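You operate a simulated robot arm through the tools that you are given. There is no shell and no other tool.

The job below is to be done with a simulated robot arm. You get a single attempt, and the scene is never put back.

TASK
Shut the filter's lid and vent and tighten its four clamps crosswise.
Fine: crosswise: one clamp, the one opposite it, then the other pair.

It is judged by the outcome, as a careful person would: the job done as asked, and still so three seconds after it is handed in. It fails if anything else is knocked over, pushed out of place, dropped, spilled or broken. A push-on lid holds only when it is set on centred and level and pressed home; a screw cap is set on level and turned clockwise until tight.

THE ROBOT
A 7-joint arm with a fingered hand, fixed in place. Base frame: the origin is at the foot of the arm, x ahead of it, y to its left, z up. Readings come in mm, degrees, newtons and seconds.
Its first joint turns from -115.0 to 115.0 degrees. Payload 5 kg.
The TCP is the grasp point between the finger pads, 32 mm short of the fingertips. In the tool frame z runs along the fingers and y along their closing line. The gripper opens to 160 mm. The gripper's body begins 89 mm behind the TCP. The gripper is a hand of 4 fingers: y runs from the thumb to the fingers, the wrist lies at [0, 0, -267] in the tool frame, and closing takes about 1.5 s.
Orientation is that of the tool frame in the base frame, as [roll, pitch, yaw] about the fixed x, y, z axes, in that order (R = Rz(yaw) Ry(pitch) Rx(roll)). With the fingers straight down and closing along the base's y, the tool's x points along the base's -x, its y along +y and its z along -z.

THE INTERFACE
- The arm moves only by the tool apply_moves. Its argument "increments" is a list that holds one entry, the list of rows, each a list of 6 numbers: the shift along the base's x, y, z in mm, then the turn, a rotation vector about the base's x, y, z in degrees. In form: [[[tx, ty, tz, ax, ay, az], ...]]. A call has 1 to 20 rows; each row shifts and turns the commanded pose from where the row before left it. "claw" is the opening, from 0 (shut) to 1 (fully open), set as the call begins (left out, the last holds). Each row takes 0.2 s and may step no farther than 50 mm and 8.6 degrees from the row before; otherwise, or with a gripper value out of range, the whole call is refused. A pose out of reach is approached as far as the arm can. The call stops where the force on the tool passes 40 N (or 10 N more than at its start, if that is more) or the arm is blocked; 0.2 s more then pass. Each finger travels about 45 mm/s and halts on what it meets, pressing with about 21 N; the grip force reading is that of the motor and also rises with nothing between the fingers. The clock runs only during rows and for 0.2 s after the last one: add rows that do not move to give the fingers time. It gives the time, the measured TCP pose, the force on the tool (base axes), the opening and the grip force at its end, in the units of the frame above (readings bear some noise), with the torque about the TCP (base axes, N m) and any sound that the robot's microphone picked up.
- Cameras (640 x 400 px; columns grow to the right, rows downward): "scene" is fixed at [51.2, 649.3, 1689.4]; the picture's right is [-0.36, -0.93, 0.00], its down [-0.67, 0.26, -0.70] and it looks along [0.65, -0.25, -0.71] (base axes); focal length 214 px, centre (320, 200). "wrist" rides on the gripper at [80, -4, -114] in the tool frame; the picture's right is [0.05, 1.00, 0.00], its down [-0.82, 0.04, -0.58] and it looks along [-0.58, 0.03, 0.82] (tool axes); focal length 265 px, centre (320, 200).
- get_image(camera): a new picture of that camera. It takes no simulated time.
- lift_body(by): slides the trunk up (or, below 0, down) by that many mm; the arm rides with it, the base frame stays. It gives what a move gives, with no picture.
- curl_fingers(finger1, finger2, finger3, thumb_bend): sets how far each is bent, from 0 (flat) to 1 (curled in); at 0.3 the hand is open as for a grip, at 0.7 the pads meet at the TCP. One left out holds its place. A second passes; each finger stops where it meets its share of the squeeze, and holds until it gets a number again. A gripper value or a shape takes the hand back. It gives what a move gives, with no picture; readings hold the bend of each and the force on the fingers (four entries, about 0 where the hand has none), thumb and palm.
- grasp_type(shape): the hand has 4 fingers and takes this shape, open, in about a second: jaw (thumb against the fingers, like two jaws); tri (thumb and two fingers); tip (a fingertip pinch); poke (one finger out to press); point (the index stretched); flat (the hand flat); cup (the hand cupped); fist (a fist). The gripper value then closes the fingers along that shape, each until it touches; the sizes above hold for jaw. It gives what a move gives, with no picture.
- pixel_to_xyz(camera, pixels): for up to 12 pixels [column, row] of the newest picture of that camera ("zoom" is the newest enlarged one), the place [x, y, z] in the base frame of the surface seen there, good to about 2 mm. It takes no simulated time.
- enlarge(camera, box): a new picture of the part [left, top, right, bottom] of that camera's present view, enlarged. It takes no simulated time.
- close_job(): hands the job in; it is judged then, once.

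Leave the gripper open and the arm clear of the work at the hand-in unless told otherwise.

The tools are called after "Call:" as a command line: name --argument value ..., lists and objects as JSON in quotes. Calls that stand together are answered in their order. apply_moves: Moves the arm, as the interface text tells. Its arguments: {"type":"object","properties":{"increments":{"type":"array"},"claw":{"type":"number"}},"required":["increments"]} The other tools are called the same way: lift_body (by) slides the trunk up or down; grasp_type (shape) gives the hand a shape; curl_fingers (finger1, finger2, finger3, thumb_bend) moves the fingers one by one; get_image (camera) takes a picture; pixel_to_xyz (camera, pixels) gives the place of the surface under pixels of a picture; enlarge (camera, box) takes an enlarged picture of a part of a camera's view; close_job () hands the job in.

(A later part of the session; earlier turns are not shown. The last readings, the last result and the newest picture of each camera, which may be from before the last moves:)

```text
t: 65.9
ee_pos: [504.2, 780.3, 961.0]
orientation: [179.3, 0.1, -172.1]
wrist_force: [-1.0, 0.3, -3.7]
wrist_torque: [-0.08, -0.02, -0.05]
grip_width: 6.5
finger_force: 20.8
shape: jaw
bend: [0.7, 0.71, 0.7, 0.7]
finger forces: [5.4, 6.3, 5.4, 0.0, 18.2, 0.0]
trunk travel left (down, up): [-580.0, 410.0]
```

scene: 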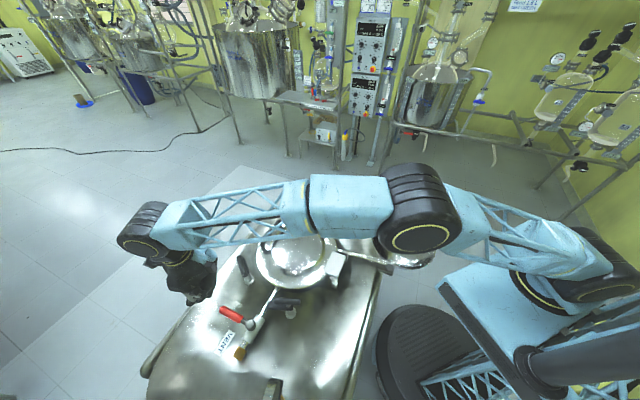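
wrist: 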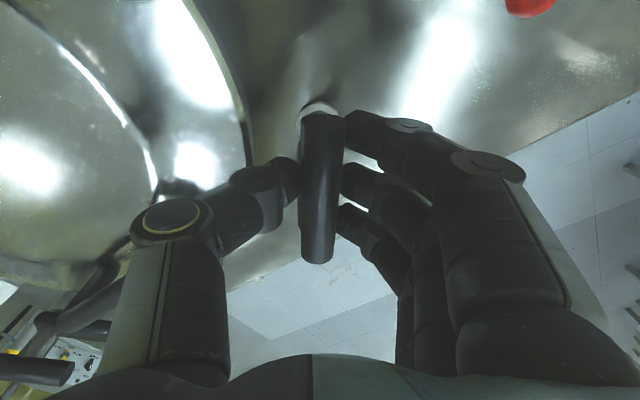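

Firm grip (≈21 N). Turning clockwise 24° about the post as a test.

Call:
apply_moves --increments '[[[0, 0, 0, 0, 0, -6], [0, 0, 0, 0, 0, -6], [0, 0, 0, 0, 0, -6], [0, 0, 0, 0, 0, -6], [0, 0, 0, 0, 0, 0]]]'

Call:
get_image --camera "wrist"

Call:
enlarge --camera "scene" --box '[200, 200, 320, 300]'

```text
t: 67.1
ee_pos: [503.9, 780.7, 960.9]
orientation: [179.3, -0.1, 163.9]
wrist_force: [0.2, 2.8, -4.0]
wrist_torque: [-0.06, 0.0, 0.07]
grip_width: 6.3
finger_force: 21.4
shape: jaw
bend: [0.69, 0.71, 0.69, 0.7]
finger forces: [6.3, 7.8, 6.1, 0.1, 17.7, 0.0]
trunk travel left (down, up): [-580.0, 410.0]
```

```text
taken
```

wrist: 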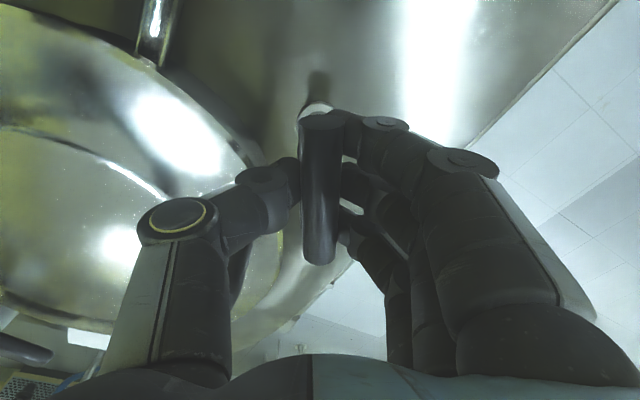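

```text
4.00 times, centred on (260, 250) of scene
```

zoom: 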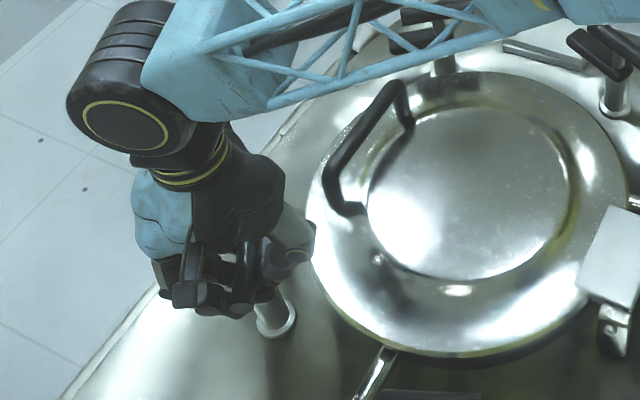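

The T-bar turns freely. Continuing to turn clockwise 36° more, then checking where the dog points.

Call:
apply_moves --increments '[[[0, 0, 0, 0, 0, -6], [0, 0, 0, 0, 0, -6], [0, 0, 0, 0, 0, -6], [0, 0, 0, 0, 0, -6], [0, 0, 0, 0, 0, -6], [0, 0, 0, 0, 0, -6], [0, 0, 0, 0, 0, 0]]]'

Call:
get_image --camera "wrist"

Call:
enlarge --camera "scene" --box '[200, 200, 320, 300]'

```text
t: 68.7
ee_pos: [503.5, 782.1, 960.9]
orientation: [179.3, 0.0, 127.8]
wrist_force: [1.3, 7.6, -3.4]
wrist_torque: [0.1, 0.07, 0.07]
grip_width: 5.9
finger_force: 21.5
shape: jaw
bend: [0.69, 0.71, 0.69, 0.7]
finger forces: [6.2, 8.9, 6.7, 0.0, 17.0, 0.1]
trunk travel left (down, up): [-580.0, 410.0]
```

```text
taken
```

wrist: 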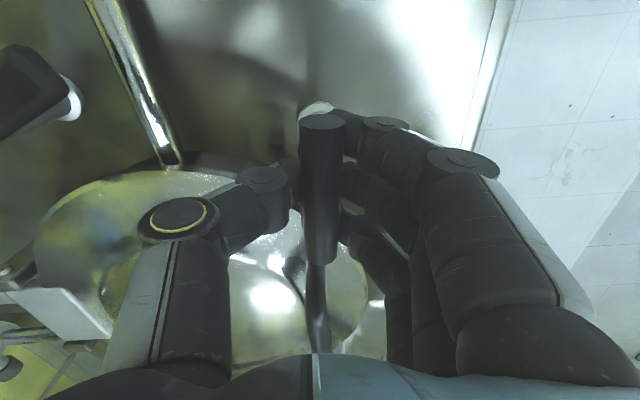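

```text
4.00 times, centred on (260, 250) of scene
```

zoom: 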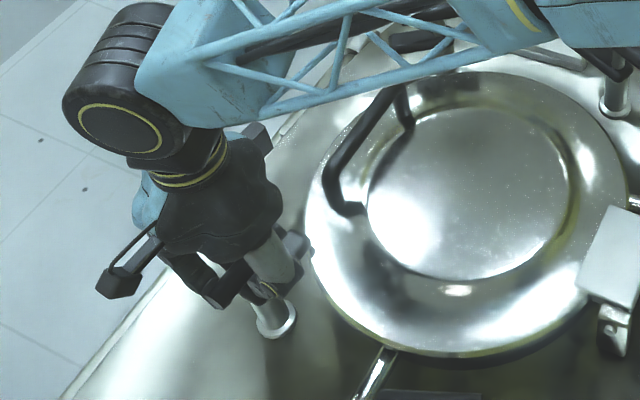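

Still turning freely. Finishing the quarter turn (28° more), watching the torque.

Call:
apply_moves --increments '[[[0, 0, 0, 0, 0, -6], [0, 0, 0, 0, 0, -6], [0, 0, 0, 0, 0, -6], [0, 0, 0, 0, 0, -6], [0, 0, 0, 0, 0, 0]]]'

Call:
get_image --camera "wrist"

```text
t: 69.9
ee_pos: [504.0, 782.9, 961.0]
orientation: [179.4, 0.0, 104.0]
wrist_force: [3.7, 12.1, -2.5]
wrist_torque: [0.21, 0.06, -0.05]
grip_width: 6.1
finger_force: 20.7
shape: jaw
bend: [0.69, 0.71, 0.69, 0.7]
finger forces: [6.6, 9.6, 6.4, 0.0, 17.3, 0.0]
trunk travel left (down, up): [-580.0, 410.0]
```

```text
taken
```

wrist: 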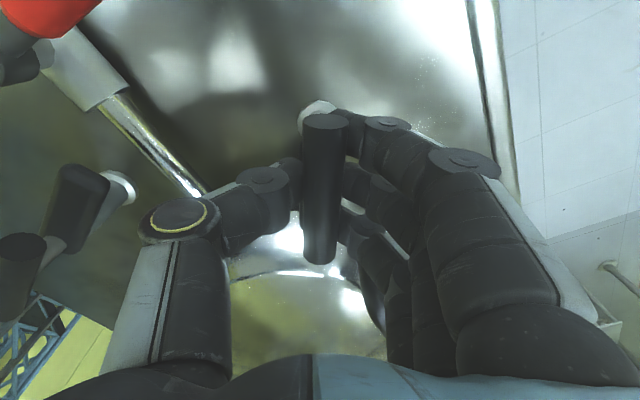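

No rise in torque yet at 84° turned. Turning a little more in small steps to feel for tightness.

Call:
apply_moves --increments '[[[0, -1, 0, 0, 0, -4], [0, 0, 0, 0, 0, -4], [0, 0, 0, 0, 0, 0]]]'

Call:
enlarge --camera "scene" --box '[200, 200, 320, 300]'

```text
t: 70.7
ee_pos: [504.3, 781.7, 960.7]
orientation: [179.3, -0.1, 95.8]
wrist_force: [4.4, 17.4, -1.1]
wrist_torque: [0.24, 0.0, 0.18]
grip_width: 6.2
finger_force: 20.7
shape: jaw
bend: [0.69, 0.71, 0.69, 0.71]
finger forces: [6.0, 10.3, 7.4, 0.1, 17.5, 0.0]
trunk travel left (down, up): [-580.0, 410.0]
```

```text
4.00 times, centred on (260, 250) of scene
```

zoom: 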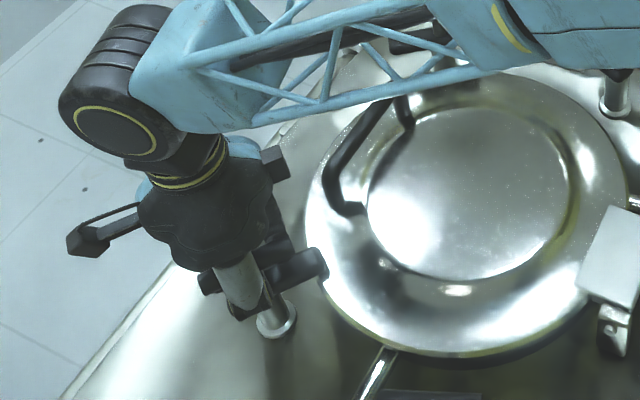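

The dog does swing with the T-bar: in the scene zoom it now reaches over the lid's edge near (320,265). The +y force says I'm pulling the hand the wrong way; shifting back +2 mm in y and turning a bit further to feel the end.

Call:
apply_moves --increments '[[[0, 2.5, 0, 0, 0, 0], [0, 0, 0, 0, 0, -4], [0, 0, 0, 0, 0, -4], [0, 0, 0, 0, 0, 0]]]'

Call:
enlarge --camera "scene" --box '[220, 210, 320, 290]'

```text
t: 71.7
ee_pos: [503.1, 783.0, 959.7]
orientation: [179.2, 0.2, 87.9]
wrist_force: [1.7, 4.0, -3.5]
wrist_torque: [-0.05, 0.09, 0.54]
grip_width: 5.9
finger_force: 21.3
shape: jaw
bend: [0.69, 0.71, 0.68, 0.71]
finger forces: [5.4, 9.5, 10.5, 0.0, 19.8, 0.1]
trunk travel left (down, up): [-580.0, 410.0]
```

```text
5.00 times, centred on (270, 250) of scene
```

zoom: 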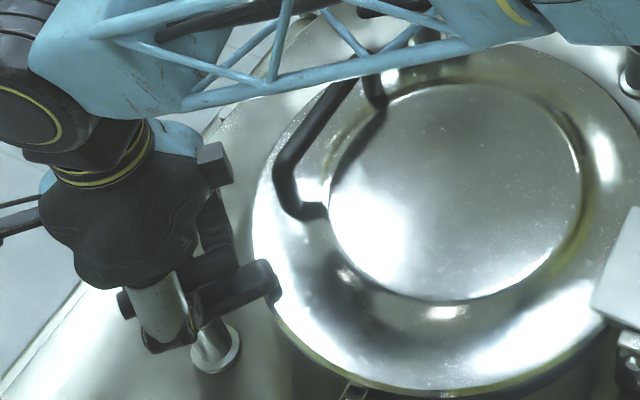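

Torque about z rose to 0.54 N·m: it's starting to tighten. Measuring where the dog and T-bar are.

Call:
pixel_to_xyz --camera "zoom" --pixels '[[272, 272], [258, 275], [240, 285], [215, 300], [225, 265], [205, 270], [275, 295], [210, 330], [262, 300], [190, 280]]'

Call:
get_image --camera "wrist"

```text
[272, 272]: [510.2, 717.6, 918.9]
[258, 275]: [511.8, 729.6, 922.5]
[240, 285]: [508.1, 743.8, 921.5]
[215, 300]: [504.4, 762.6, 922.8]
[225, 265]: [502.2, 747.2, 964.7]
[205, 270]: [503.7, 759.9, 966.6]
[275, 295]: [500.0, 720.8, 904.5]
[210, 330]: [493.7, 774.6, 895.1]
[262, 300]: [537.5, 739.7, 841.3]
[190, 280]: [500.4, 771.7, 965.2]
```

```text
taken
```

wrist: 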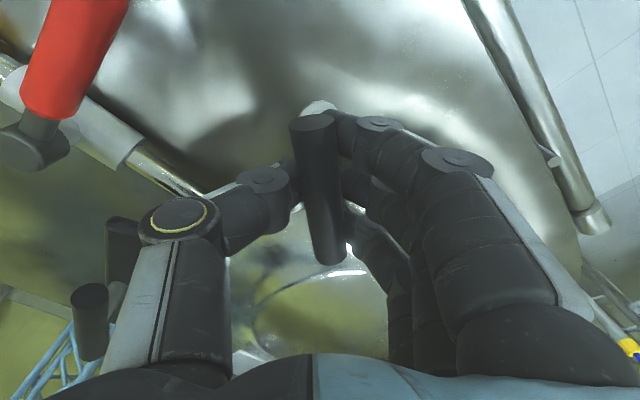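

The dog lies over the lid's edge (tip ≈(511,717), 20 mm inside the lid's rim) and the bar resists now. Adding more clockwise turn to make it tight, watching torque and any sound.

Call:
apply_moves --increments '[[[0, 0, 0, 0, 0, -4], [0, 0, 0, 0, 0, -4], [0, 0, 0, 0, 0, 0]]]'

Call:
get_image --camera "wrist"

```text
t: 72.5
ee_pos: [504.4, 783.5, 960.4]
orientation: [179.2, 0.1, 79.8]
wrist_force: [4.0, 5.7, -7.1]
wrist_torque: [0.09, 0.09, 0.75]
grip_width: 6.2
finger_force: 21.5
shape: jaw
bend: [0.7, 0.71, 0.67, 0.71]
finger forces: [3.0, 8.9, 14.6, 0.0, 17.6, 0.0]
trunk travel left (down, up): [-580.0, 410.0]
```

```text
taken
```

wrist: 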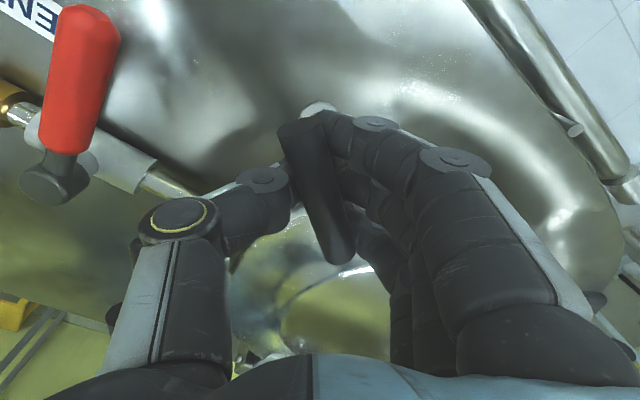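

Torque 0.75 N·m and the bar no longer follows; measuring its angle.

Call:
pixel_to_xyz --camera "wrist" --pixels '[[298, 130], [312, 180], [333, 245], [325, 215]]'

```text
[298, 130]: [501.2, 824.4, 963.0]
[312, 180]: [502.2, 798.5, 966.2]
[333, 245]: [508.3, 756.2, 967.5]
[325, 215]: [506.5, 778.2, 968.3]
```

The bar is at -84° (turned 92°) against its end. One more increment of torque to be sure it's tight.

Call:
apply_moves --increments '[[[0, 0, 0, 0, 0, -4], [0, 0, 0, 0, 0, -3], [0, 0, 0, 0, 0, 0]]]'

Call:
get_image --camera "wrist"

Call:
pixel_to_xyz --camera "wrist" --pixels '[[285, 140], [305, 180], [340, 245], [320, 210]]'

```text
t: 73.3
ee_pos: [505.9, 783.4, 961.0]
orientation: [179.2, 0.0, 72.9]
wrist_force: [9.9, 10.7, -6.6]
wrist_torque: [0.31, -0.01, 1.22]
grip_width: 6.6
finger_force: 21.3
shape: jaw
bend: [0.71, 0.71, 0.65, 0.71]
finger forces: [1.2, 9.1, 21.3, 0.0, 20.2, 0.0]
trunk travel left (down, up): [-580.0, 410.0]
```

```text
taken
```

wrist: 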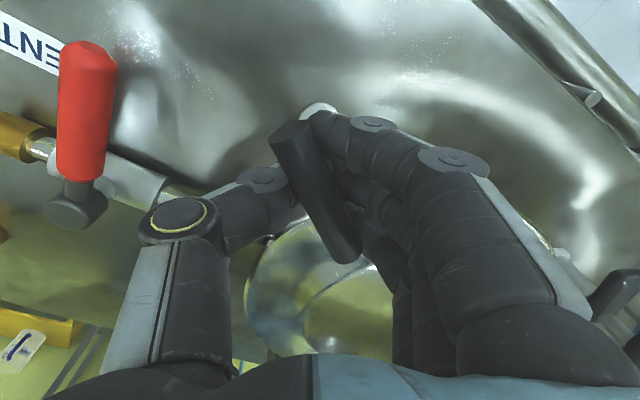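

```text
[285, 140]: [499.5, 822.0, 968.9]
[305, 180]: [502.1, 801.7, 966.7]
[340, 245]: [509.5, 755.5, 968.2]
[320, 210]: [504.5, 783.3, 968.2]
```

1.22 N·m applied with the bar staying put: clamp C is tight. Opening the hand and rising to check it holds.

Call:
apply_moves --increments '[[[0, 0, 0, 0, 0, 0], [0, 0, 0, 0, 0, 0], [0, 0, 0, 0, 0, 0], [0, 0, 0, 0, 0, 0], [0, 0, 0, 0, 0, 0], [0, 0, 0, 0, 0, 0]]]' --claw 0.45

Call:
apply_moves --increments '[[[0, 0, 20, 0, 0, 0], [0, 0, 30, 0, 0, 0], [0, 0, 30, 0, 0, 0], [0, 0, 30, 0, 0, 0], [0, 0, 30, 0, 0, 0], [0, 0, 0, 0, 0, 0]]]'

Call:
get_image --camera "wrist"

Call:
enlarge --camera "scene" --box '[200, 190, 340, 310]'

```text
t: 74.7
ee_pos: [503.0, 782.2, 960.9]
orientation: [179.2, 0.1, 72.8]
wrist_force: [0.4, -0.5, 0.2]
wrist_torque: [-0.01, 0.02, 0.03]
grip_width: 71.1
finger_force: 0.0
shape: jaw
bend: [0.73, 0.73, 0.73, 0.7]
finger forces: [0.0, 0.1, 0.0, 0.1, 0.0, 0.1]
trunk travel left (down, up): [-580.0, 410.0]
```

```text
t: 76.1
ee_pos: [503.7, 782.5, 1100.9]
orientation: [179.2, 0.0, 72.9]
wrist_force: [-0.9, 0.5, 0.1]
wrist_torque: [-0.02, -0.01, -0.01]
grip_width: 71.4
finger_force: 0.1
shape: jaw
bend: [0.73, 0.73, 0.73, 0.7]
finger forces: [0.1, 0.1, 0.0, 0.0, 0.0, 0.0]
trunk travel left (down, up): [-580.0, 410.0]
```

```text
taken
```

wrist: 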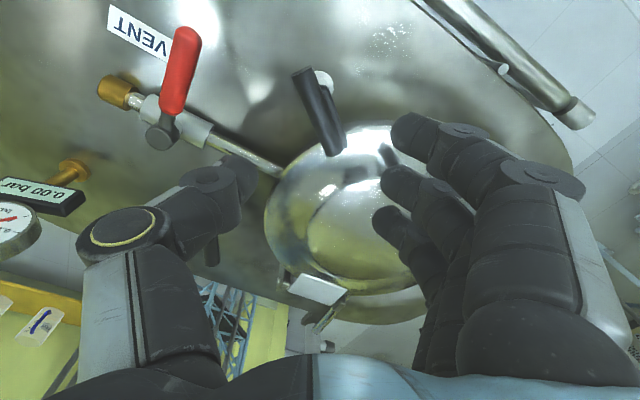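

```text
3.33 times, centred on (270, 250) of scene
```

zoom: 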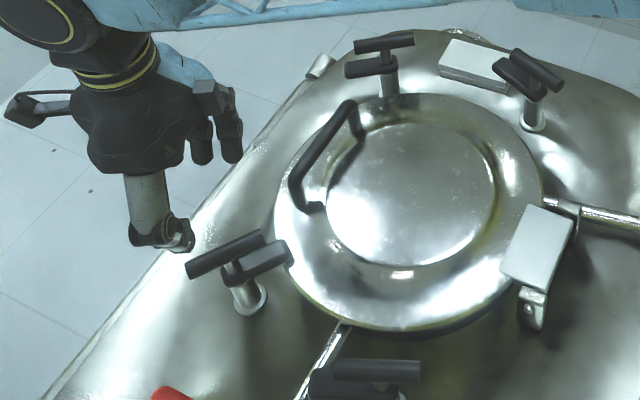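

Clamp C's dog lies over the lid and stays put. Opposite it is clamp B (T-bar centre ≈(626,355), along 24°). Moving over there at z≈1100 and turning to yaw 24°.

Call:
apply_moves --increments '[[[11.2, -38.8, 0, 0, 0, -4.45], [11.2, -38.8, 0, 0, 0, -4.45], [11.2, -38.8, 0, 0, 0, -4.45], [11.2, -38.8, 0, 0, 0, -4.45], [11.2, -38.8, 0, 0, 0, -4.45], [11.2, -38.8, 0, 0, 0, -4.45], [11.2, -38.8, 0, 0, 0, -4.45], [11.2, -38.8, 0, 0, 0, -4.45], [11.2, -38.8, 0, 0, 0, -4.45], [11.2, -38.8, 0, 0, 0, -4.45], [11, -39, 0, 0, 0, -4.45], [0, 0, 0, 0, 0, 0]]]'

Call:
get_image --camera "wrist"

Call:
get_image --camera "scene"

```text
t: 78.7
ee_pos: [628.9, 356.7, 1100.3]
orientation: [179.2, 0.0, 24.0]
wrist_force: [0.1, -0.1, 0.3]
wrist_torque: [-0.02, 0.01, -0.04]
grip_width: 71.3
finger_force: 0.2
shape: jaw
bend: [0.73, 0.73, 0.73, 0.7]
finger forces: [0.1, 0.0, 0.0, 0.0, 0.0, 0.0]
trunk travel left (down, up): [-580.0, 410.0]
```

```text
taken
```

wrist: 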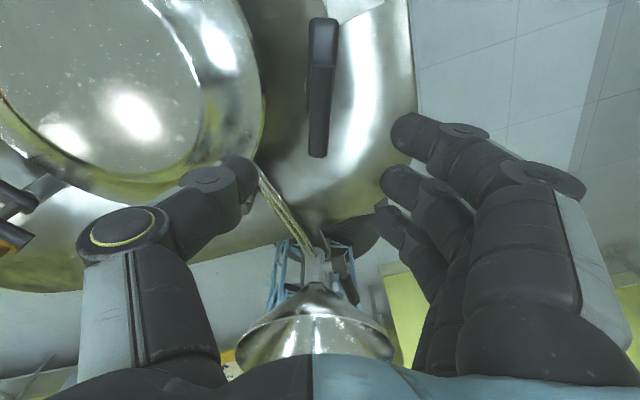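

```text
taken
```

scene: 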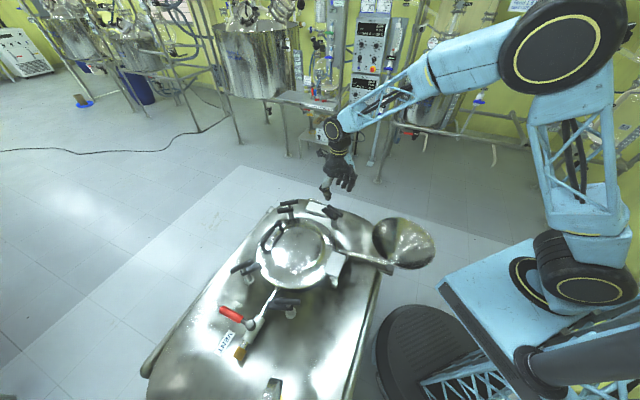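

T-bar B is at (320,110), aligned with the hand, with its dog sticking out beyond the top end. Measuring.

Call:
enlarge --camera "wrist" --box '[250, 0, 390, 170]'

Call:
pixel_to_xyz --camera "wrist" --pixels '[[319, 72], [319, 110], [318, 150], [322, 25], [322, 60]]'

```text
2.35 times, centred on (320, 85) of wrist
```

zoom: 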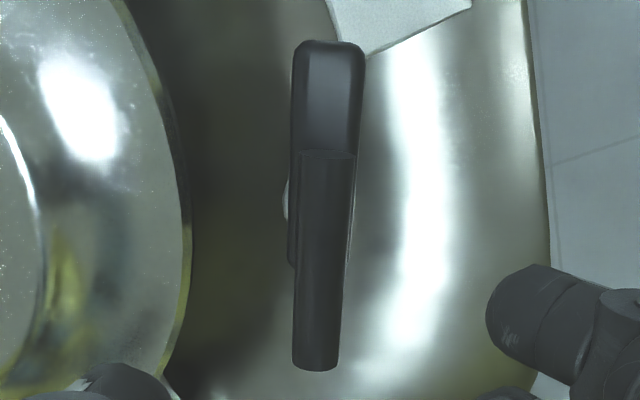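

```text
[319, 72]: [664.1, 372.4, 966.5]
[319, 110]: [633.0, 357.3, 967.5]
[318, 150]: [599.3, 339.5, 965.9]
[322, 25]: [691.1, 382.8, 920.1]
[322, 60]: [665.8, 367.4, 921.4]
```

T-bar B centre ≈(627.5,355.5). Descending onto it with the hand open to ~70 mm.

Call:
apply_moves --increments '[[[-1.2, -1.2, -20, 0, 0, 0], [0, 0, -20, 0, 0, 0], [0, 0, -20, 0, 0, 0], [0, 0, -20, 0, 0, 0], [0, 0, -20, 0, 0, 0], [0, 0, -20, 0, 0, 0], [0, 0, -19.5, 0, 0, 0], [0, 0, 0, 0, 0, 0]]]'

Call:
get_image --camera "wrist"

```text
t: 80.5
ee_pos: [626.4, 355.1, 961.6]
orientation: [179.2, 0.0, 24.0]
wrist_force: [0.1, 0.4, 0.1]
wrist_torque: [0.01, -0.01, -0.02]
grip_width: 71.5
finger_force: 0.0
shape: jaw
bend: [0.73, 0.73, 0.73, 0.7]
finger forces: [0.0, 0.0, 0.1, 0.0, 0.0, 0.1]
trunk travel left (down, up): [-580.0, 410.0]
```

```text
taken
```

wrist: 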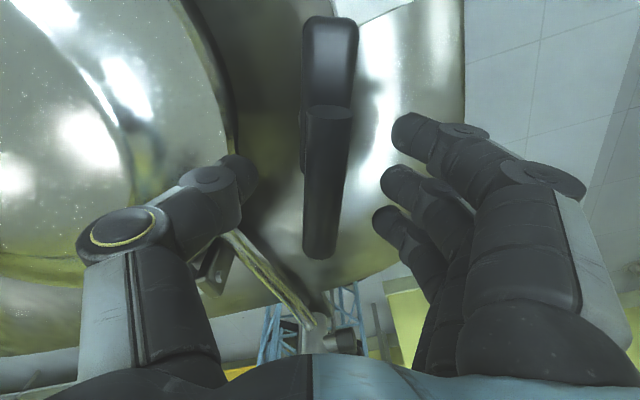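

Centred on T-bar B. Closing firmly on it.

Call:
apply_moves --increments '[[[0, 0, 0, 0, 0, 0], [0, 0, 0, 0, 0, 0], [0, 0, 0, 0, 0, 0], [0, 0, 0, 0, 0, 0], [0, 0, 0, 0, 0, 0], [0, 0, 0, 0, 0, 0], [0, 0, 0, 0, 0, 0], [0, 0, 0, 0, 0, 0], [0, 0, 0, 0, 0, 0]]]' --claw 0.0

Call:
get_image --camera "wrist"

```text
t: 82.5
ee_pos: [626.6, 354.5, 961.8]
orientation: [179.2, 0.1, 24.0]
wrist_force: [-0.7, -2.1, -5.8]
wrist_torque: [0.1, 0.07, -0.03]
grip_width: 5.8
finger_force: 21.1
shape: jaw
bend: [0.7, 0.72, 0.7, 0.7]
finger forces: [5.9, 6.5, 5.9, 0.0, 17.8, 0.1]
trunk travel left (down, up): [-580.0, 410.0]
```

```text
taken
```

wrist: 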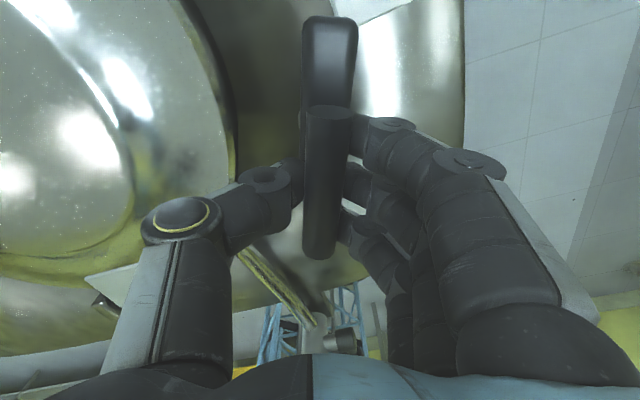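

Gripped at 21 N. Turning counter-clockwise (dog toward the lid): 48° first.

Call:
apply_moves --increments '[[[0, 0, 0, 0, 0, 6], [0, 0, 0, 0, 0, 6], [0, 0, 0, 0, 0, 6], [0, 0, 0, 0, 0, 6], [0, 0, 0, 0, 0, 6], [0, 0, 0, 0, 0, 6], [0, 0, 0, 0, 0, 6], [0, 0, 0, 0, 0, 6], [0, 0, 0, 0, 0, 0]]]'

Call:
get_image --camera "wrist"

```text
t: 84.5
ee_pos: [626.2, 352.2, 962.0]
orientation: [179.3, 0.1, 72.0]
wrist_force: [0.2, -19.2, -13.2]
wrist_torque: [-0.33, 0.08, -0.14]
grip_width: 5.3
finger_force: 20.8
shape: jaw
bend: [0.69, 0.71, 0.7, 0.7]
finger forces: [7.6, 9.0, 7.4, 0.0, 16.6, 0.0]
trunk travel left (down, up): [-580.0, 410.0]
```

```text
taken
```

wrist: 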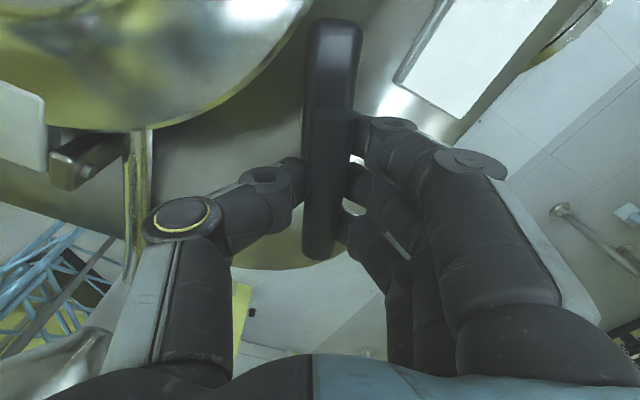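

Dog and bar turn together. The side force (-19 N in y) says the post axis is a bit further to -y; shifting -3 mm there and continuing 24°.

Call:
apply_moves --increments '[[[0, -1.5, -1, 0, 0, 0], [0, -1.5, -1, 0, 0, 0], [0, 0, 0, 0, 0, 6], [0, 0, 0, 0, 0, 6], [0, 0, 0, 0, 0, 6], [0, 0, 0, 0, 0, 6], [0, 0, 0, 0, 0, 0]]]'

Call:
get_image --camera "wrist"

```text
t: 86.1
ee_pos: [627.4, 350.6, 961.1]
orientation: [179.1, 0.0, 96.0]
wrist_force: [8.2, -7.8, 2.5]
wrist_torque: [-0.14, -0.08, -0.15]
grip_width: 6.1
finger_force: 20.7
shape: jaw
bend: [0.69, 0.72, 0.7, 0.71]
finger forces: [6.5, 10.7, 5.7, 0.1, 17.6, 0.0]
trunk travel left (down, up): [-580.0, 410.0]
```

```text
taken
```

wrist: 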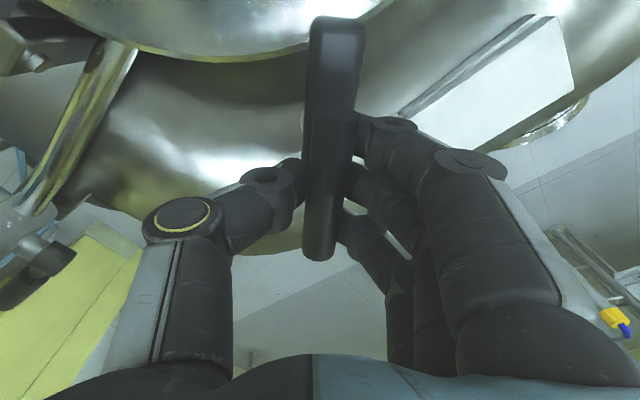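

The dog is coming over the lid's edge. Continuing to 116°, shifting slightly (+1.5, -1) to relieve the side force.

Call:
apply_moves --increments '[[[1.5, -1, 0, 0, 0, 5], [0, 0, 0, 0, 0, 5], [0, 0, 0, 0, 0, 5], [0, 0, 0, 0, 0, 4], [0, 0, 0, 0, 0, 0]]]'

Call:
get_image --camera "wrist"

```text
t: 87.3
ee_pos: [626.9, 350.9, 959.7]
orientation: [179.1, 0.0, 115.0]
wrist_force: [6.7, -2.8, 2.5]
wrist_torque: [-0.09, -0.06, -0.06]
grip_width: 6.3
finger_force: 21.0
shape: jaw
bend: [0.7, 0.72, 0.7, 0.71]
finger forces: [7.1, 10.7, 5.8, 0.0, 18.7, 0.0]
trunk travel left (down, up): [-580.0, 410.0]
```

```text
taken
```

wrist: 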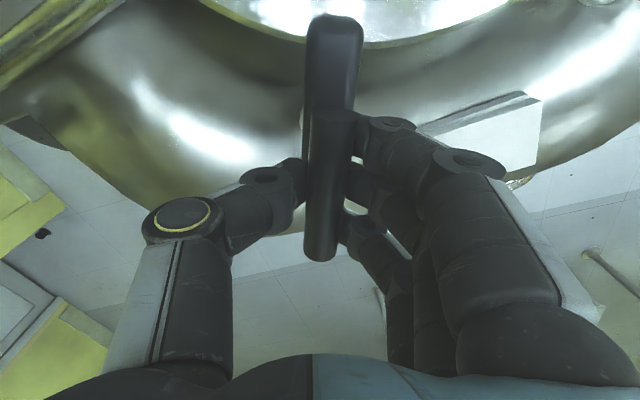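

The dog now overlaps the lid's edge at (335,25). Continuing to turn until it resists.

Call:
apply_moves --increments '[[[0, 0, 0, 0, 0, 4], [0, 0, 0, 0, 0, 4], [0, 0, 0, 0, 0, 0]]]'

```text
t: 88.1
ee_pos: [627.9, 350.3, 960.2]
orientation: [179.3, 0.0, 123.1]
wrist_force: [9.1, -3.2, -0.7]
wrist_torque: [-0.01, -0.03, -0.5]
grip_width: 6.1
finger_force: 20.9
shape: jaw
bend: [0.69, 0.72, 0.7, 0.71]
finger forces: [9.8, 11.9, 5.5, 0.0, 16.4, 0.0]
trunk travel left (down, up): [-580.0, 410.0]
```

Torque rose to -0.5 N·m: at the end. Adding more turn for tightness.

Call:
apply_moves --increments '[[[0, 0, 0, 0, 0, 4], [0, 0, 0, 0, 0, 4], [0, 0, 0, 0, 0, 4], [0, 0, 0, 0, 0, 0]]]'

Call:
get_image --camera "wrist"

Call:
pixel_to_xyz --camera "wrist" --pixels '[[330, 130], [322, 180], [310, 245], [345, 30], [340, 80]]'

```text
t: 89.1
ee_pos: [628.2, 349.1, 960.7]
orientation: [179.3, 0.0, 134.9]
wrist_force: [14.8, -5.6, -4.0]
wrist_torque: [-0.21, -0.16, -0.97]
grip_width: 6.0
finger_force: 20.9
shape: jaw
bend: [0.67, 0.72, 0.71, 0.71]
finger forces: [17.8, 10.8, 2.0, 0.1, 16.9, 0.0]
trunk travel left (down, up): [-580.0, 410.0]
```

```text
taken
```

wrist: 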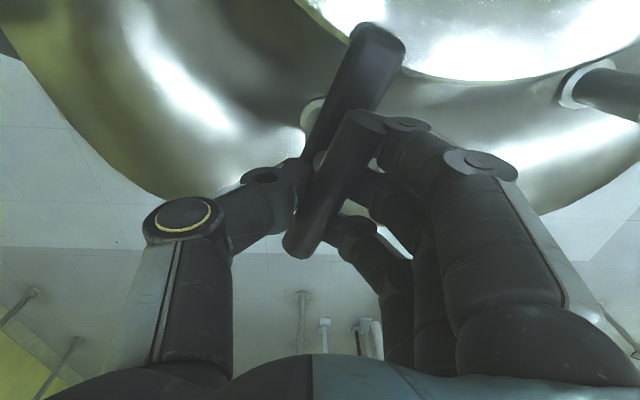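

```text
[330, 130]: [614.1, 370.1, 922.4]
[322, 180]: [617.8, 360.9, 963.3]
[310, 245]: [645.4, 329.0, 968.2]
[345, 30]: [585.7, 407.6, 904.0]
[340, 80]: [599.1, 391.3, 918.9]
```

The bar stays at about 115° while the hand slips past: torque -0.97 N·m. One more step to match clamp C.

Call:
apply_moves --increments '[[[0, 0, 0, 0, 0, 4], [0, 0, 0, 0, 0, 0]]]'

Call:
get_image --camera "wrist"

Call:
pixel_to_xyz --camera "wrist" --pixels '[[362, 125], [335, 180], [300, 245], [380, 40], [360, 75]]'

```text
t: 89.7
ee_pos: [628.0, 349.2, 959.6]
orientation: [179.3, 0.0, 138.9]
wrist_force: [19.5, -7.9, -4.5]
wrist_torque: [-0.37, -0.24, -1.36]
grip_width: 6.6
finger_force: 20.6
shape: jaw
bend: [0.66, 0.72, 0.71, 0.71]
finger forces: [22.4, 11.2, 1.0, 0.0, 18.1, 0.0]
trunk travel left (down, up): [-580.0, 410.0]
```

```text
taken
```

wrist: 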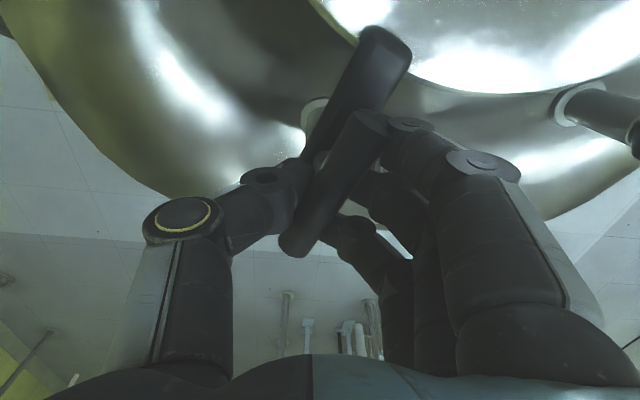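

```text
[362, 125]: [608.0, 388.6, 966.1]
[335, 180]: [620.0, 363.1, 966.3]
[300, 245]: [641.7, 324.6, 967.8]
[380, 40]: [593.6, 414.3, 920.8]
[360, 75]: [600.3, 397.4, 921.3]
```

Clamp B: bar at ≈117°, torque -1.36 N·m, dog over the lid. Tight. Releasing and rising.

Call:
apply_moves --increments '[[[0, 0, 0, 0, 0, 0], [0, 0, 0, 0, 0, 0], [0, 0, 0, 0, 0, 0], [0, 0, 0, 0, 0, 0], [0, 0, 0, 0, 0, 0], [0, 0, 0, 0, 0, 0]]]' --claw 0.45

Call:
apply_moves --increments '[[[0, 0, 20, 0, 0, 0], [0, 0, 30, 0, 0, 0], [0, 0, 30, 0, 0, 0], [0, 0, 30, 0, 0, 0], [0, 0, 30, 0, 0, 0], [0, 0, 0, 0, 0, 0]]]'

Call:
enlarge --camera "scene" --box '[200, 180, 380, 330]'

```text
t: 91.1
ee_pos: [626.1, 350.3, 960.2]
orientation: [179.2, 0.0, 139.1]
wrist_force: [0.1, -1.0, -0.3]
wrist_torque: [-0.01, 0.01, -0.01]
grip_width: 71.1
finger_force: 0.0
shape: jaw
bend: [0.73, 0.73, 0.73, 0.7]
finger forces: [0.1, 0.1, 0.1, 0.0, 0.1, 0.0]
trunk travel left (down, up): [-580.0, 410.0]
```

```text
t: 92.5
ee_pos: [626.1, 349.2, 1101.2]
orientation: [179.3, 0.0, 139.0]
wrist_force: [0.9, -0.9, 0.0]
wrist_torque: [0.0, 0.03, 0.0]
grip_width: 71.4
finger_force: 0.0
shape: jaw
bend: [0.73, 0.73, 0.73, 0.7]
finger forces: [0.0, 0.1, 0.0, 0.0, 0.0, 0.1]
trunk travel left (down, up): [-580.0, 410.0]
```

```text
2.67 times, centred on (290, 255) of scene
```

zoom: 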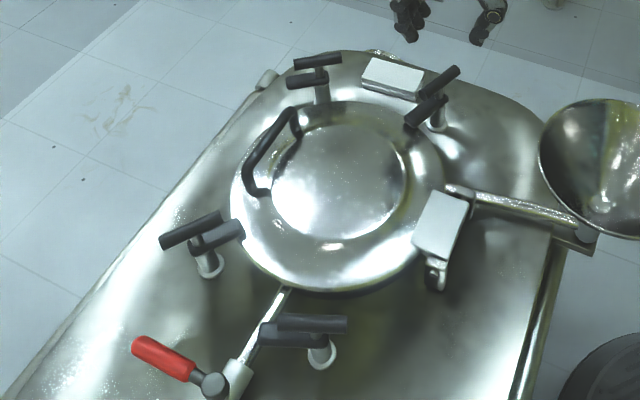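

Both B and C dogs lie over the lid. Now the other pair: clamp A first (T-bar centre ≈(749.5,534), along 81°). Moving there at z≈1100 and turning to yaw 81°.

Call:
apply_moves --increments '[[[15.4, 23.1, 0, 0, 0, -7.25], [15.4, 23.1, 0, 0, 0, -7.25], [15.4, 23.1, 0, 0, 0, -7.25], [15.4, 23.1, 0, 0, 0, -7.25], [15.4, 23.1, 0, 0, 0, -7.25], [15.4, 23.1, 0, 0, 0, -7.25], [15.4, 23.1, 0, 0, 0, -7.25], [15.6, 23.1, 0, 0, 0, -7.25], [0, 0, 0, 0, 0, 0]]]'

Call:
get_image --camera "wrist"

Call:
enlarge --camera "wrist" --box '[250, 0, 390, 170]'

```text
t: 94.5
ee_pos: [750.4, 533.5, 1100.5]
orientation: [179.2, -0.1, 80.9]
wrist_force: [-1.0, 0.1, 0.1]
wrist_torque: [0.0, 0.03, 0.03]
grip_width: 71.3
finger_force: 0.0
shape: jaw
bend: [0.73, 0.73, 0.73, 0.7]
finger forces: [0.0, 0.0, 0.1, 0.0, 0.0, 0.0]
trunk travel left (down, up): [-580.0, 410.0]
```

```text
taken
```

wrist: 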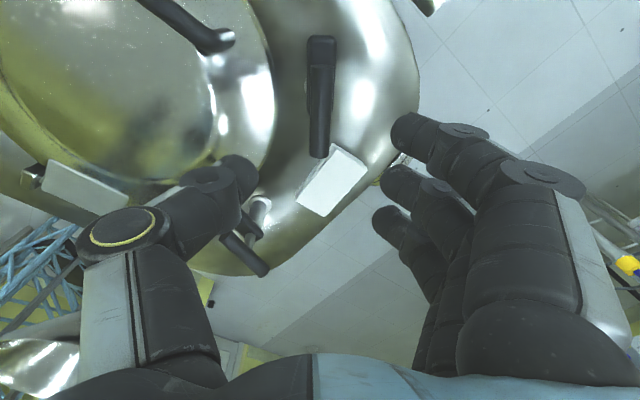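

```text
2.35 times, centred on (320, 85) of wrist
```

zoom: 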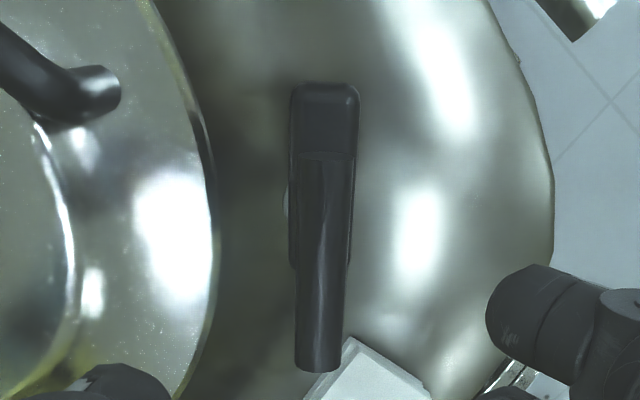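

The view matches that of clamp B at its start. Measuring T-bar A's ends.

Call:
pixel_to_xyz --camera "zoom" --pixels '[[326, 160], [322, 262], [318, 355], [326, 175], [319, 340], [300, 262], [344, 262]]'

```text
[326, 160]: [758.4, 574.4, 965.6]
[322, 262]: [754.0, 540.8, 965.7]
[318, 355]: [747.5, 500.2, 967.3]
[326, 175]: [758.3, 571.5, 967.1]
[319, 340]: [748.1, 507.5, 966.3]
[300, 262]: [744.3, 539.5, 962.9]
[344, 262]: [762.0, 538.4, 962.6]
```

T-bar A's centre ≈(752.3,535), consistent with the mirror image of clamp C. Shifting (+2,+1.5) and descending.

Call:
apply_moves --increments '[[[2, 1.5, -20, 0, 0, 0], [0, 0, -20, 0, 0, 0], [0, 0, -20, 0, 0, 0], [0, 0, -20, 0, 0, 0], [0, 0, -20, 0, 0, 0], [0, 0, -20, 0, 0, 0], [0, 0, -19.5, 0, 0, 0], [0, 0, 0, 0, 0, 0]]]'

Call:
get_image --camera "wrist"

```text
t: 96.3
ee_pos: [752.5, 536.8, 961.3]
orientation: [179.2, 0.0, 81.0]
wrist_force: [0.6, 0.0, 0.0]
wrist_torque: [0.01, -0.01, -0.01]
grip_width: 71.8
finger_force: 0.1
shape: jaw
bend: [0.73, 0.73, 0.73, 0.7]
finger forces: [0.0, 0.0, 0.1, 0.0, 0.0, 0.0]
trunk travel left (down, up): [-580.0, 410.0]
```

```text
taken
```

wrist: 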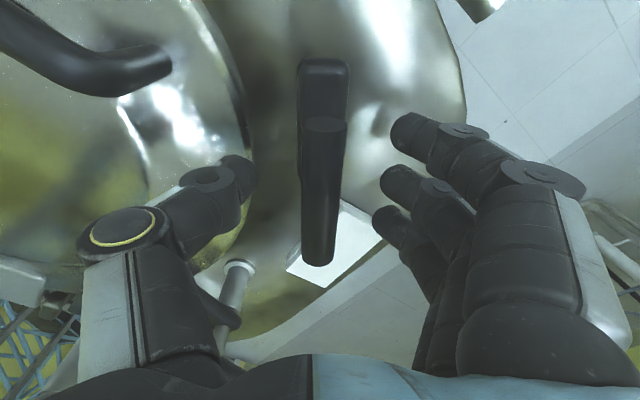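

Aligned over T-bar A. Closing firmly.

Call:
apply_moves --increments '[[[0, -0.5, 0, 0, 0, 0], [0, -0.5, 0, 0, 0, 0], [0, 0, 0, 0, 0, 0], [0, 0, 0, 0, 0, 0], [0, 0, 0, 0, 0, 0], [0, 0, 0, 0, 0, 0], [0, 0, 0, 0, 0, 0], [0, 0, 0, 0, 0, 0], [0, 0, 0, 0, 0, 0]]]' --claw 0.0

```text
t: 98.3
ee_pos: [752.4, 535.9, 960.7]
orientation: [179.4, 0.2, 80.9]
wrist_force: [-0.3, 0.2, -4.4]
wrist_torque: [0.04, 0.1, -0.01]
grip_width: 5.7
finger_force: 21.1
shape: jaw
bend: [0.69, 0.71, 0.69, 0.7]
finger forces: [5.6, 6.3, 5.8, 0.0, 18.3, 0.0]
trunk travel left (down, up): [-580.0, 410.0]
```

Gripped. Turning counter-clockwise 48°.

Call:
apply_moves --increments '[[[0, 0, 0, 0, 0, 6], [0, 0, 0, 0, 0, 6], [0, 0, 0, 0, 0, 6], [0, 0, 0, 0, 0, 6], [0, 0, 0, 0, 0, 6], [0, 0, 0, 0, 0, 6], [0, 0, 0, 0, 0, 6], [0, 0, 0, 0, 0, 6], [0, 0, 0, 0, 0, 0]]]'

Call:
get_image --camera "wrist"

```text
t: 100.3
ee_pos: [751.9, 536.1, 960.9]
orientation: [179.3, 0.0, 129.1]
wrist_force: [-5.6, -3.5, -5.5]
wrist_torque: [-0.09, 0.24, -0.09]
grip_width: 5.3
finger_force: 20.6
shape: jaw
bend: [0.69, 0.71, 0.69, 0.7]
finger forces: [6.0, 5.4, 6.4, 0.0, 23.5, 0.0]
trunk travel left (down, up): [-580.0, 410.0]
```

```text
taken
```

wrist: 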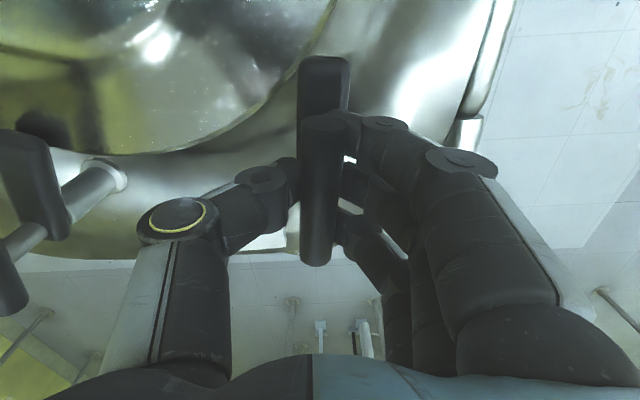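

Forces are small. Continuing 36° more.

Call:
apply_moves --increments '[[[0, 0, 0, 0, 0, 6], [0, 0, 0, 0, 0, 6], [0, 0, 0, 0, 0, 6], [0, 0, 0, 0, 0, 6], [0, 0, 0, 0, 0, 6], [0, 0, 0, 0, 0, 6], [0, 0, 0, 0, 0, 0]]]'

Call:
get_image --camera "wrist"

```text
t: 101.9
ee_pos: [751.9, 536.0, 961.1]
orientation: [179.4, 0.0, 165.0]
wrist_force: [-11.1, -6.9, -8.4]
wrist_torque: [-0.27, 0.1, 0.18]
grip_width: 5.4
finger_force: 20.9
shape: jaw
bend: [0.68, 0.71, 0.69, 0.7]
finger forces: [7.0, 5.1, 7.1, 0.0, 24.3, 0.1]
trunk travel left (down, up): [-580.0, 410.0]
```

```text
taken
```

wrist: 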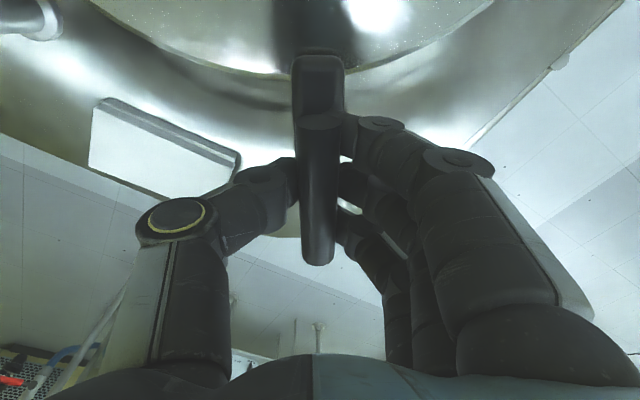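

Dog is reaching the lid. Relieving (-1.5,-1,-1) and turning on by small steps to the end.

Call:
apply_moves --increments '[[[-1.5, -1, -1, 0, 0, 0], [0, 0, 0, 0, 0, 4], [0, 0, 0, 0, 0, 4], [0, 0, 0, 0, 0, 4], [0, 0, 0, 0, 0, 0]]]'

```text
t: 103.1
ee_pos: [751.5, 533.3, 960.0]
orientation: [179.2, 0.1, 177.1]
wrist_force: [-0.5, -2.0, -4.6]
wrist_torque: [-0.18, 0.12, -0.39]
grip_width: 5.4
finger_force: 21.0
shape: jaw
bend: [0.68, 0.71, 0.69, 0.7]
finger forces: [7.9, 6.8, 5.5, 0.1, 20.8, 0.1]
trunk travel left (down, up): [-580.0, 410.0]
```

Torque -0.39 N·m, the end is near. Turning further for tightness.

Call:
apply_moves --increments '[[[0, 0, 0, 0, 0, 4], [0, 0, 0, 0, 0, 4], [0, 0, 0, 0, 0, 4], [0, 0, 0, 0, 0, 0]]]'

Call:
get_image --camera "wrist"

```text
t: 104.1
ee_pos: [751.5, 533.9, 960.7]
orientation: [179.2, 0.0, -171.0]
wrist_force: [-3.8, -2.9, -3.2]
wrist_torque: [-0.29, 0.08, -0.85]
grip_width: 6.2
finger_force: 21.2
shape: jaw
bend: [0.66, 0.71, 0.7, 0.71]
finger forces: [14.8, 5.7, 3.0, 0.0, 24.2, 0.1]
trunk travel left (down, up): [-580.0, 410.0]
```

```text
taken
```

wrist: 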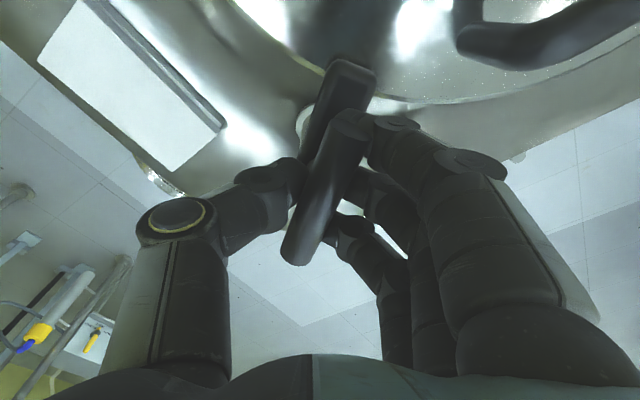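

The bar has stopped (hand slipping past it), torque -0.85 N·m. Another 6–8° to reach the same tightness as the others.

Call:
apply_moves --increments '[[[0, 0, 0, 0, 0, 4], [0, 0, 0, 0, 0, 3], [0, 0, 0, 0, 0, 0]]]'

Call:
get_image --camera "wrist"

Call:
pixel_to_xyz --camera "wrist" --pixels '[[350, 130], [325, 185], [297, 245], [365, 75]]'

```text
t: 104.9
ee_pos: [751.0, 533.6, 959.7]
orientation: [179.3, 0.0, -164.1]
wrist_force: [-1.3, -1.7, -3.0]
wrist_torque: [-0.33, -0.05, -1.15]
grip_width: 6.1
finger_force: 21.1
shape: jaw
bend: [0.65, 0.71, 0.71, 0.7]
finger forces: [20.1, 5.8, 1.1, 0.0, 25.6, 0.1]
trunk travel left (down, up): [-580.0, 410.0]
```

```text
taken
```

wrist: 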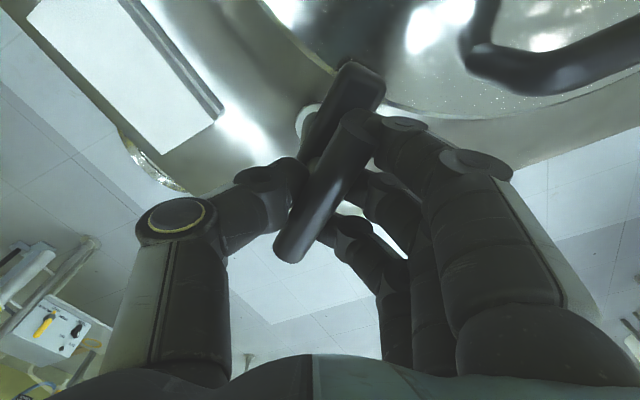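

```text
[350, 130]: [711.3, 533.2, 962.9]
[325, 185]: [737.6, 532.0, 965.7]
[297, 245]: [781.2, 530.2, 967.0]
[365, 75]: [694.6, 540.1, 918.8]
```

Torque -1.15 N·m, dog at ≈174–177° over the lid. A final 3°, then release and rise.

Call:
apply_moves --increments '[[[0, 0, 0, 0, 0, 3], [0, 0, 0, 0, 0, 0]]]'

Call:
apply_moves --increments '[[[0, 0, 0, 0, 0, 0], [0, 0, 0, 0, 0, 0], [0, 0, 0, 0, 0, 0], [0, 0, 0, 0, 0, 0], [0, 0, 0, 0, 0, 0], [0, 0, 0, 0, 0, 0]]]' --claw 0.45

Call:
apply_moves --increments '[[[0, 0, 20, 0, 0, 0], [0, 0, 30, 0, 0, 0], [0, 0, 30, 0, 0, 0], [0, 0, 30, 0, 0, 0], [0, 0, 30, 0, 0, 0], [0, 0, 0, 0, 0, 0]]]'

Call:
get_image --camera "wrist"

```text
t: 105.5
ee_pos: [752.6, 534.4, 960.8]
orientation: [179.2, 0.0, -161.0]
wrist_force: [5.3, -0.4, -1.5]
wrist_torque: [-0.32, -0.14, -1.27]
grip_width: 6.5
finger_force: 20.7
shape: jaw
bend: [0.64, 0.72, 0.71, 0.7]
finger forces: [22.9, 5.6, 0.3, 0.1, 24.7, 0.0]
trunk travel left (down, up): [-580.0, 410.0]
```

```text
t: 106.9
ee_pos: [750.6, 534.5, 960.4]
orientation: [179.3, 0.0, -161.0]
wrist_force: [-0.1, 0.3, -0.7]
wrist_torque: [-0.02, 0.0, 0.03]
grip_width: 71.3
finger_force: 0.0
shape: jaw
bend: [0.73, 0.73, 0.73, 0.7]
finger forces: [0.1, 0.1, 0.0, 0.0, 0.1, 0.0]
trunk travel left (down, up): [-580.0, 410.0]
```

```text
t: 108.3
ee_pos: [750.1, 534.3, 1099.5]
orientation: [179.2, 0.0, -161.0]
wrist_force: [0.0, 0.2, -0.2]
wrist_torque: [0.0, 0.01, 0.0]
grip_width: 71.4
finger_force: 0.0
shape: jaw
bend: [0.73, 0.73, 0.73, 0.7]
finger forces: [0.0, 0.0, 0.0, 0.0, 0.1, 0.1]
trunk travel left (down, up): [-580.0, 410.0]
```

```text
taken
```

wrist: 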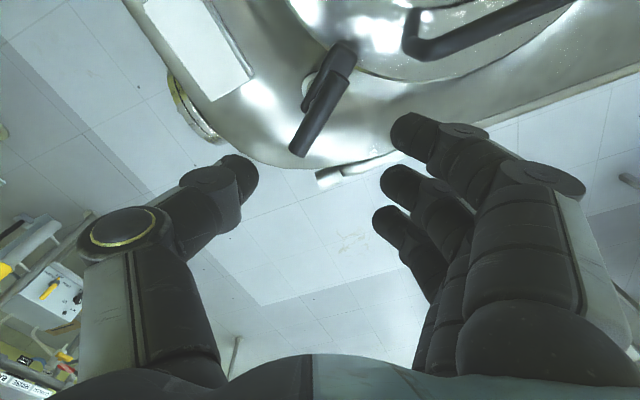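

Clamp A is set. Opposite it is clamp D (T-bar centre ≈(323,659), along 66.6°/246.6°). Moving there at z≈1100, turning the hand on to yaw ≈246°.

Call:
apply_moves --increments '[[[-35.6, 10.4, 0, 0, 0, 3.97], [-35.6, 10.4, 0, 0, 0, 3.97], [-35.6, 10.4, 0, 0, 0, 3.97], [-35.6, 10.4, 0, 0, 0, 3.97], [-35.6, 10.4, 0, 0, 0, 3.97], [-35.6, 10.4, 0, 0, 0, 3.97], [-35.6, 10.4, 0, 0, 0, 3.97], [-35.6, 10.4, 0, 0, 0, 3.97], [-35.6, 10.4, 0, 0, 0, 3.97], [-35.6, 10.4, 0, 0, 0, 3.97], [-35.6, 10.4, 0, 0, 0, 3.97], [-35.6, 10.4, 0, 0, 0, 3.97], [0, 0, 0, 0, 0, 0]]]'

Call:
get_image --camera "wrist"

Call:
get_image --camera "scene"

```text
t: 111.1
ee_pos: [323.8, 660.9, 1098.5]
orientation: [179.3, 0.0, -113.5]
wrist_force: [0.7, -0.2, -0.4]
wrist_torque: [-0.01, 0.01, 0.05]
grip_width: 71.4
finger_force: 0.0
shape: jaw
bend: [0.73, 0.73, 0.73, 0.7]
finger forces: [0.0, 0.1, 0.1, 0.0, 0.0, 0.0]
trunk travel left (down, up): [-580.0, 410.0]
```

```text
taken
```

wrist: 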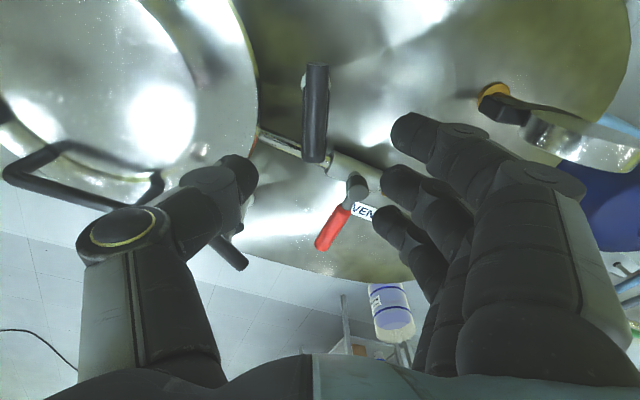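

```text
taken
```

scene: 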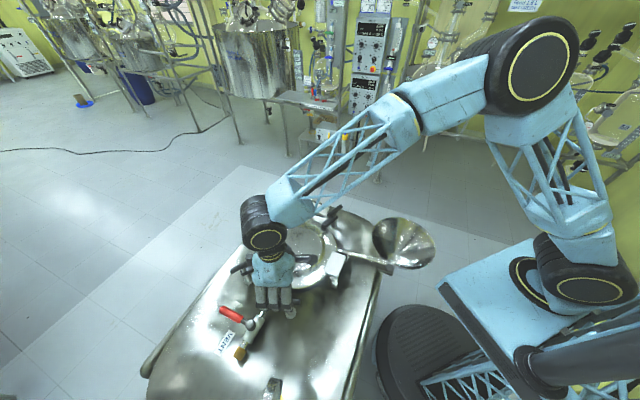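

Reached. T-bar D at (316,112) in the wrist view. Measuring it.

Call:
enlarge --camera "wrist" --box '[250, 30, 390, 190]'

Call:
pixel_to_xyz --camera "wrist" --pixels '[[317, 70], [316, 112], [315, 155], [307, 112], [326, 112], [500, 100], [560, 130]]'

```text
2.50 times, centred on (320, 110) of wrist
```

zoom: 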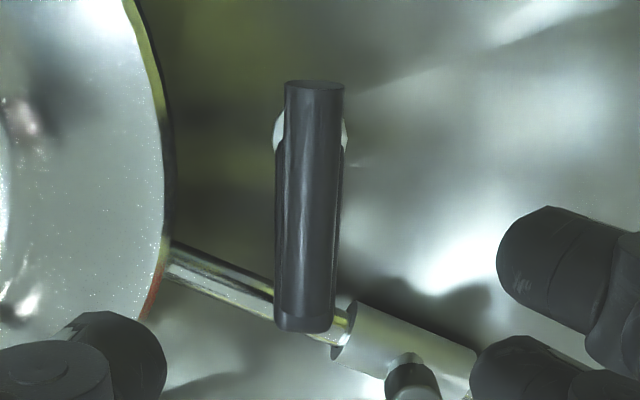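

```text
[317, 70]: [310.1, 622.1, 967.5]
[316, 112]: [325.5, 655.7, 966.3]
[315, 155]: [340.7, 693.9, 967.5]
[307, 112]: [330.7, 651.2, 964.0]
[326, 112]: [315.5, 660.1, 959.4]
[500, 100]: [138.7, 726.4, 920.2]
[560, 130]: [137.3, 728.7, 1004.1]
```

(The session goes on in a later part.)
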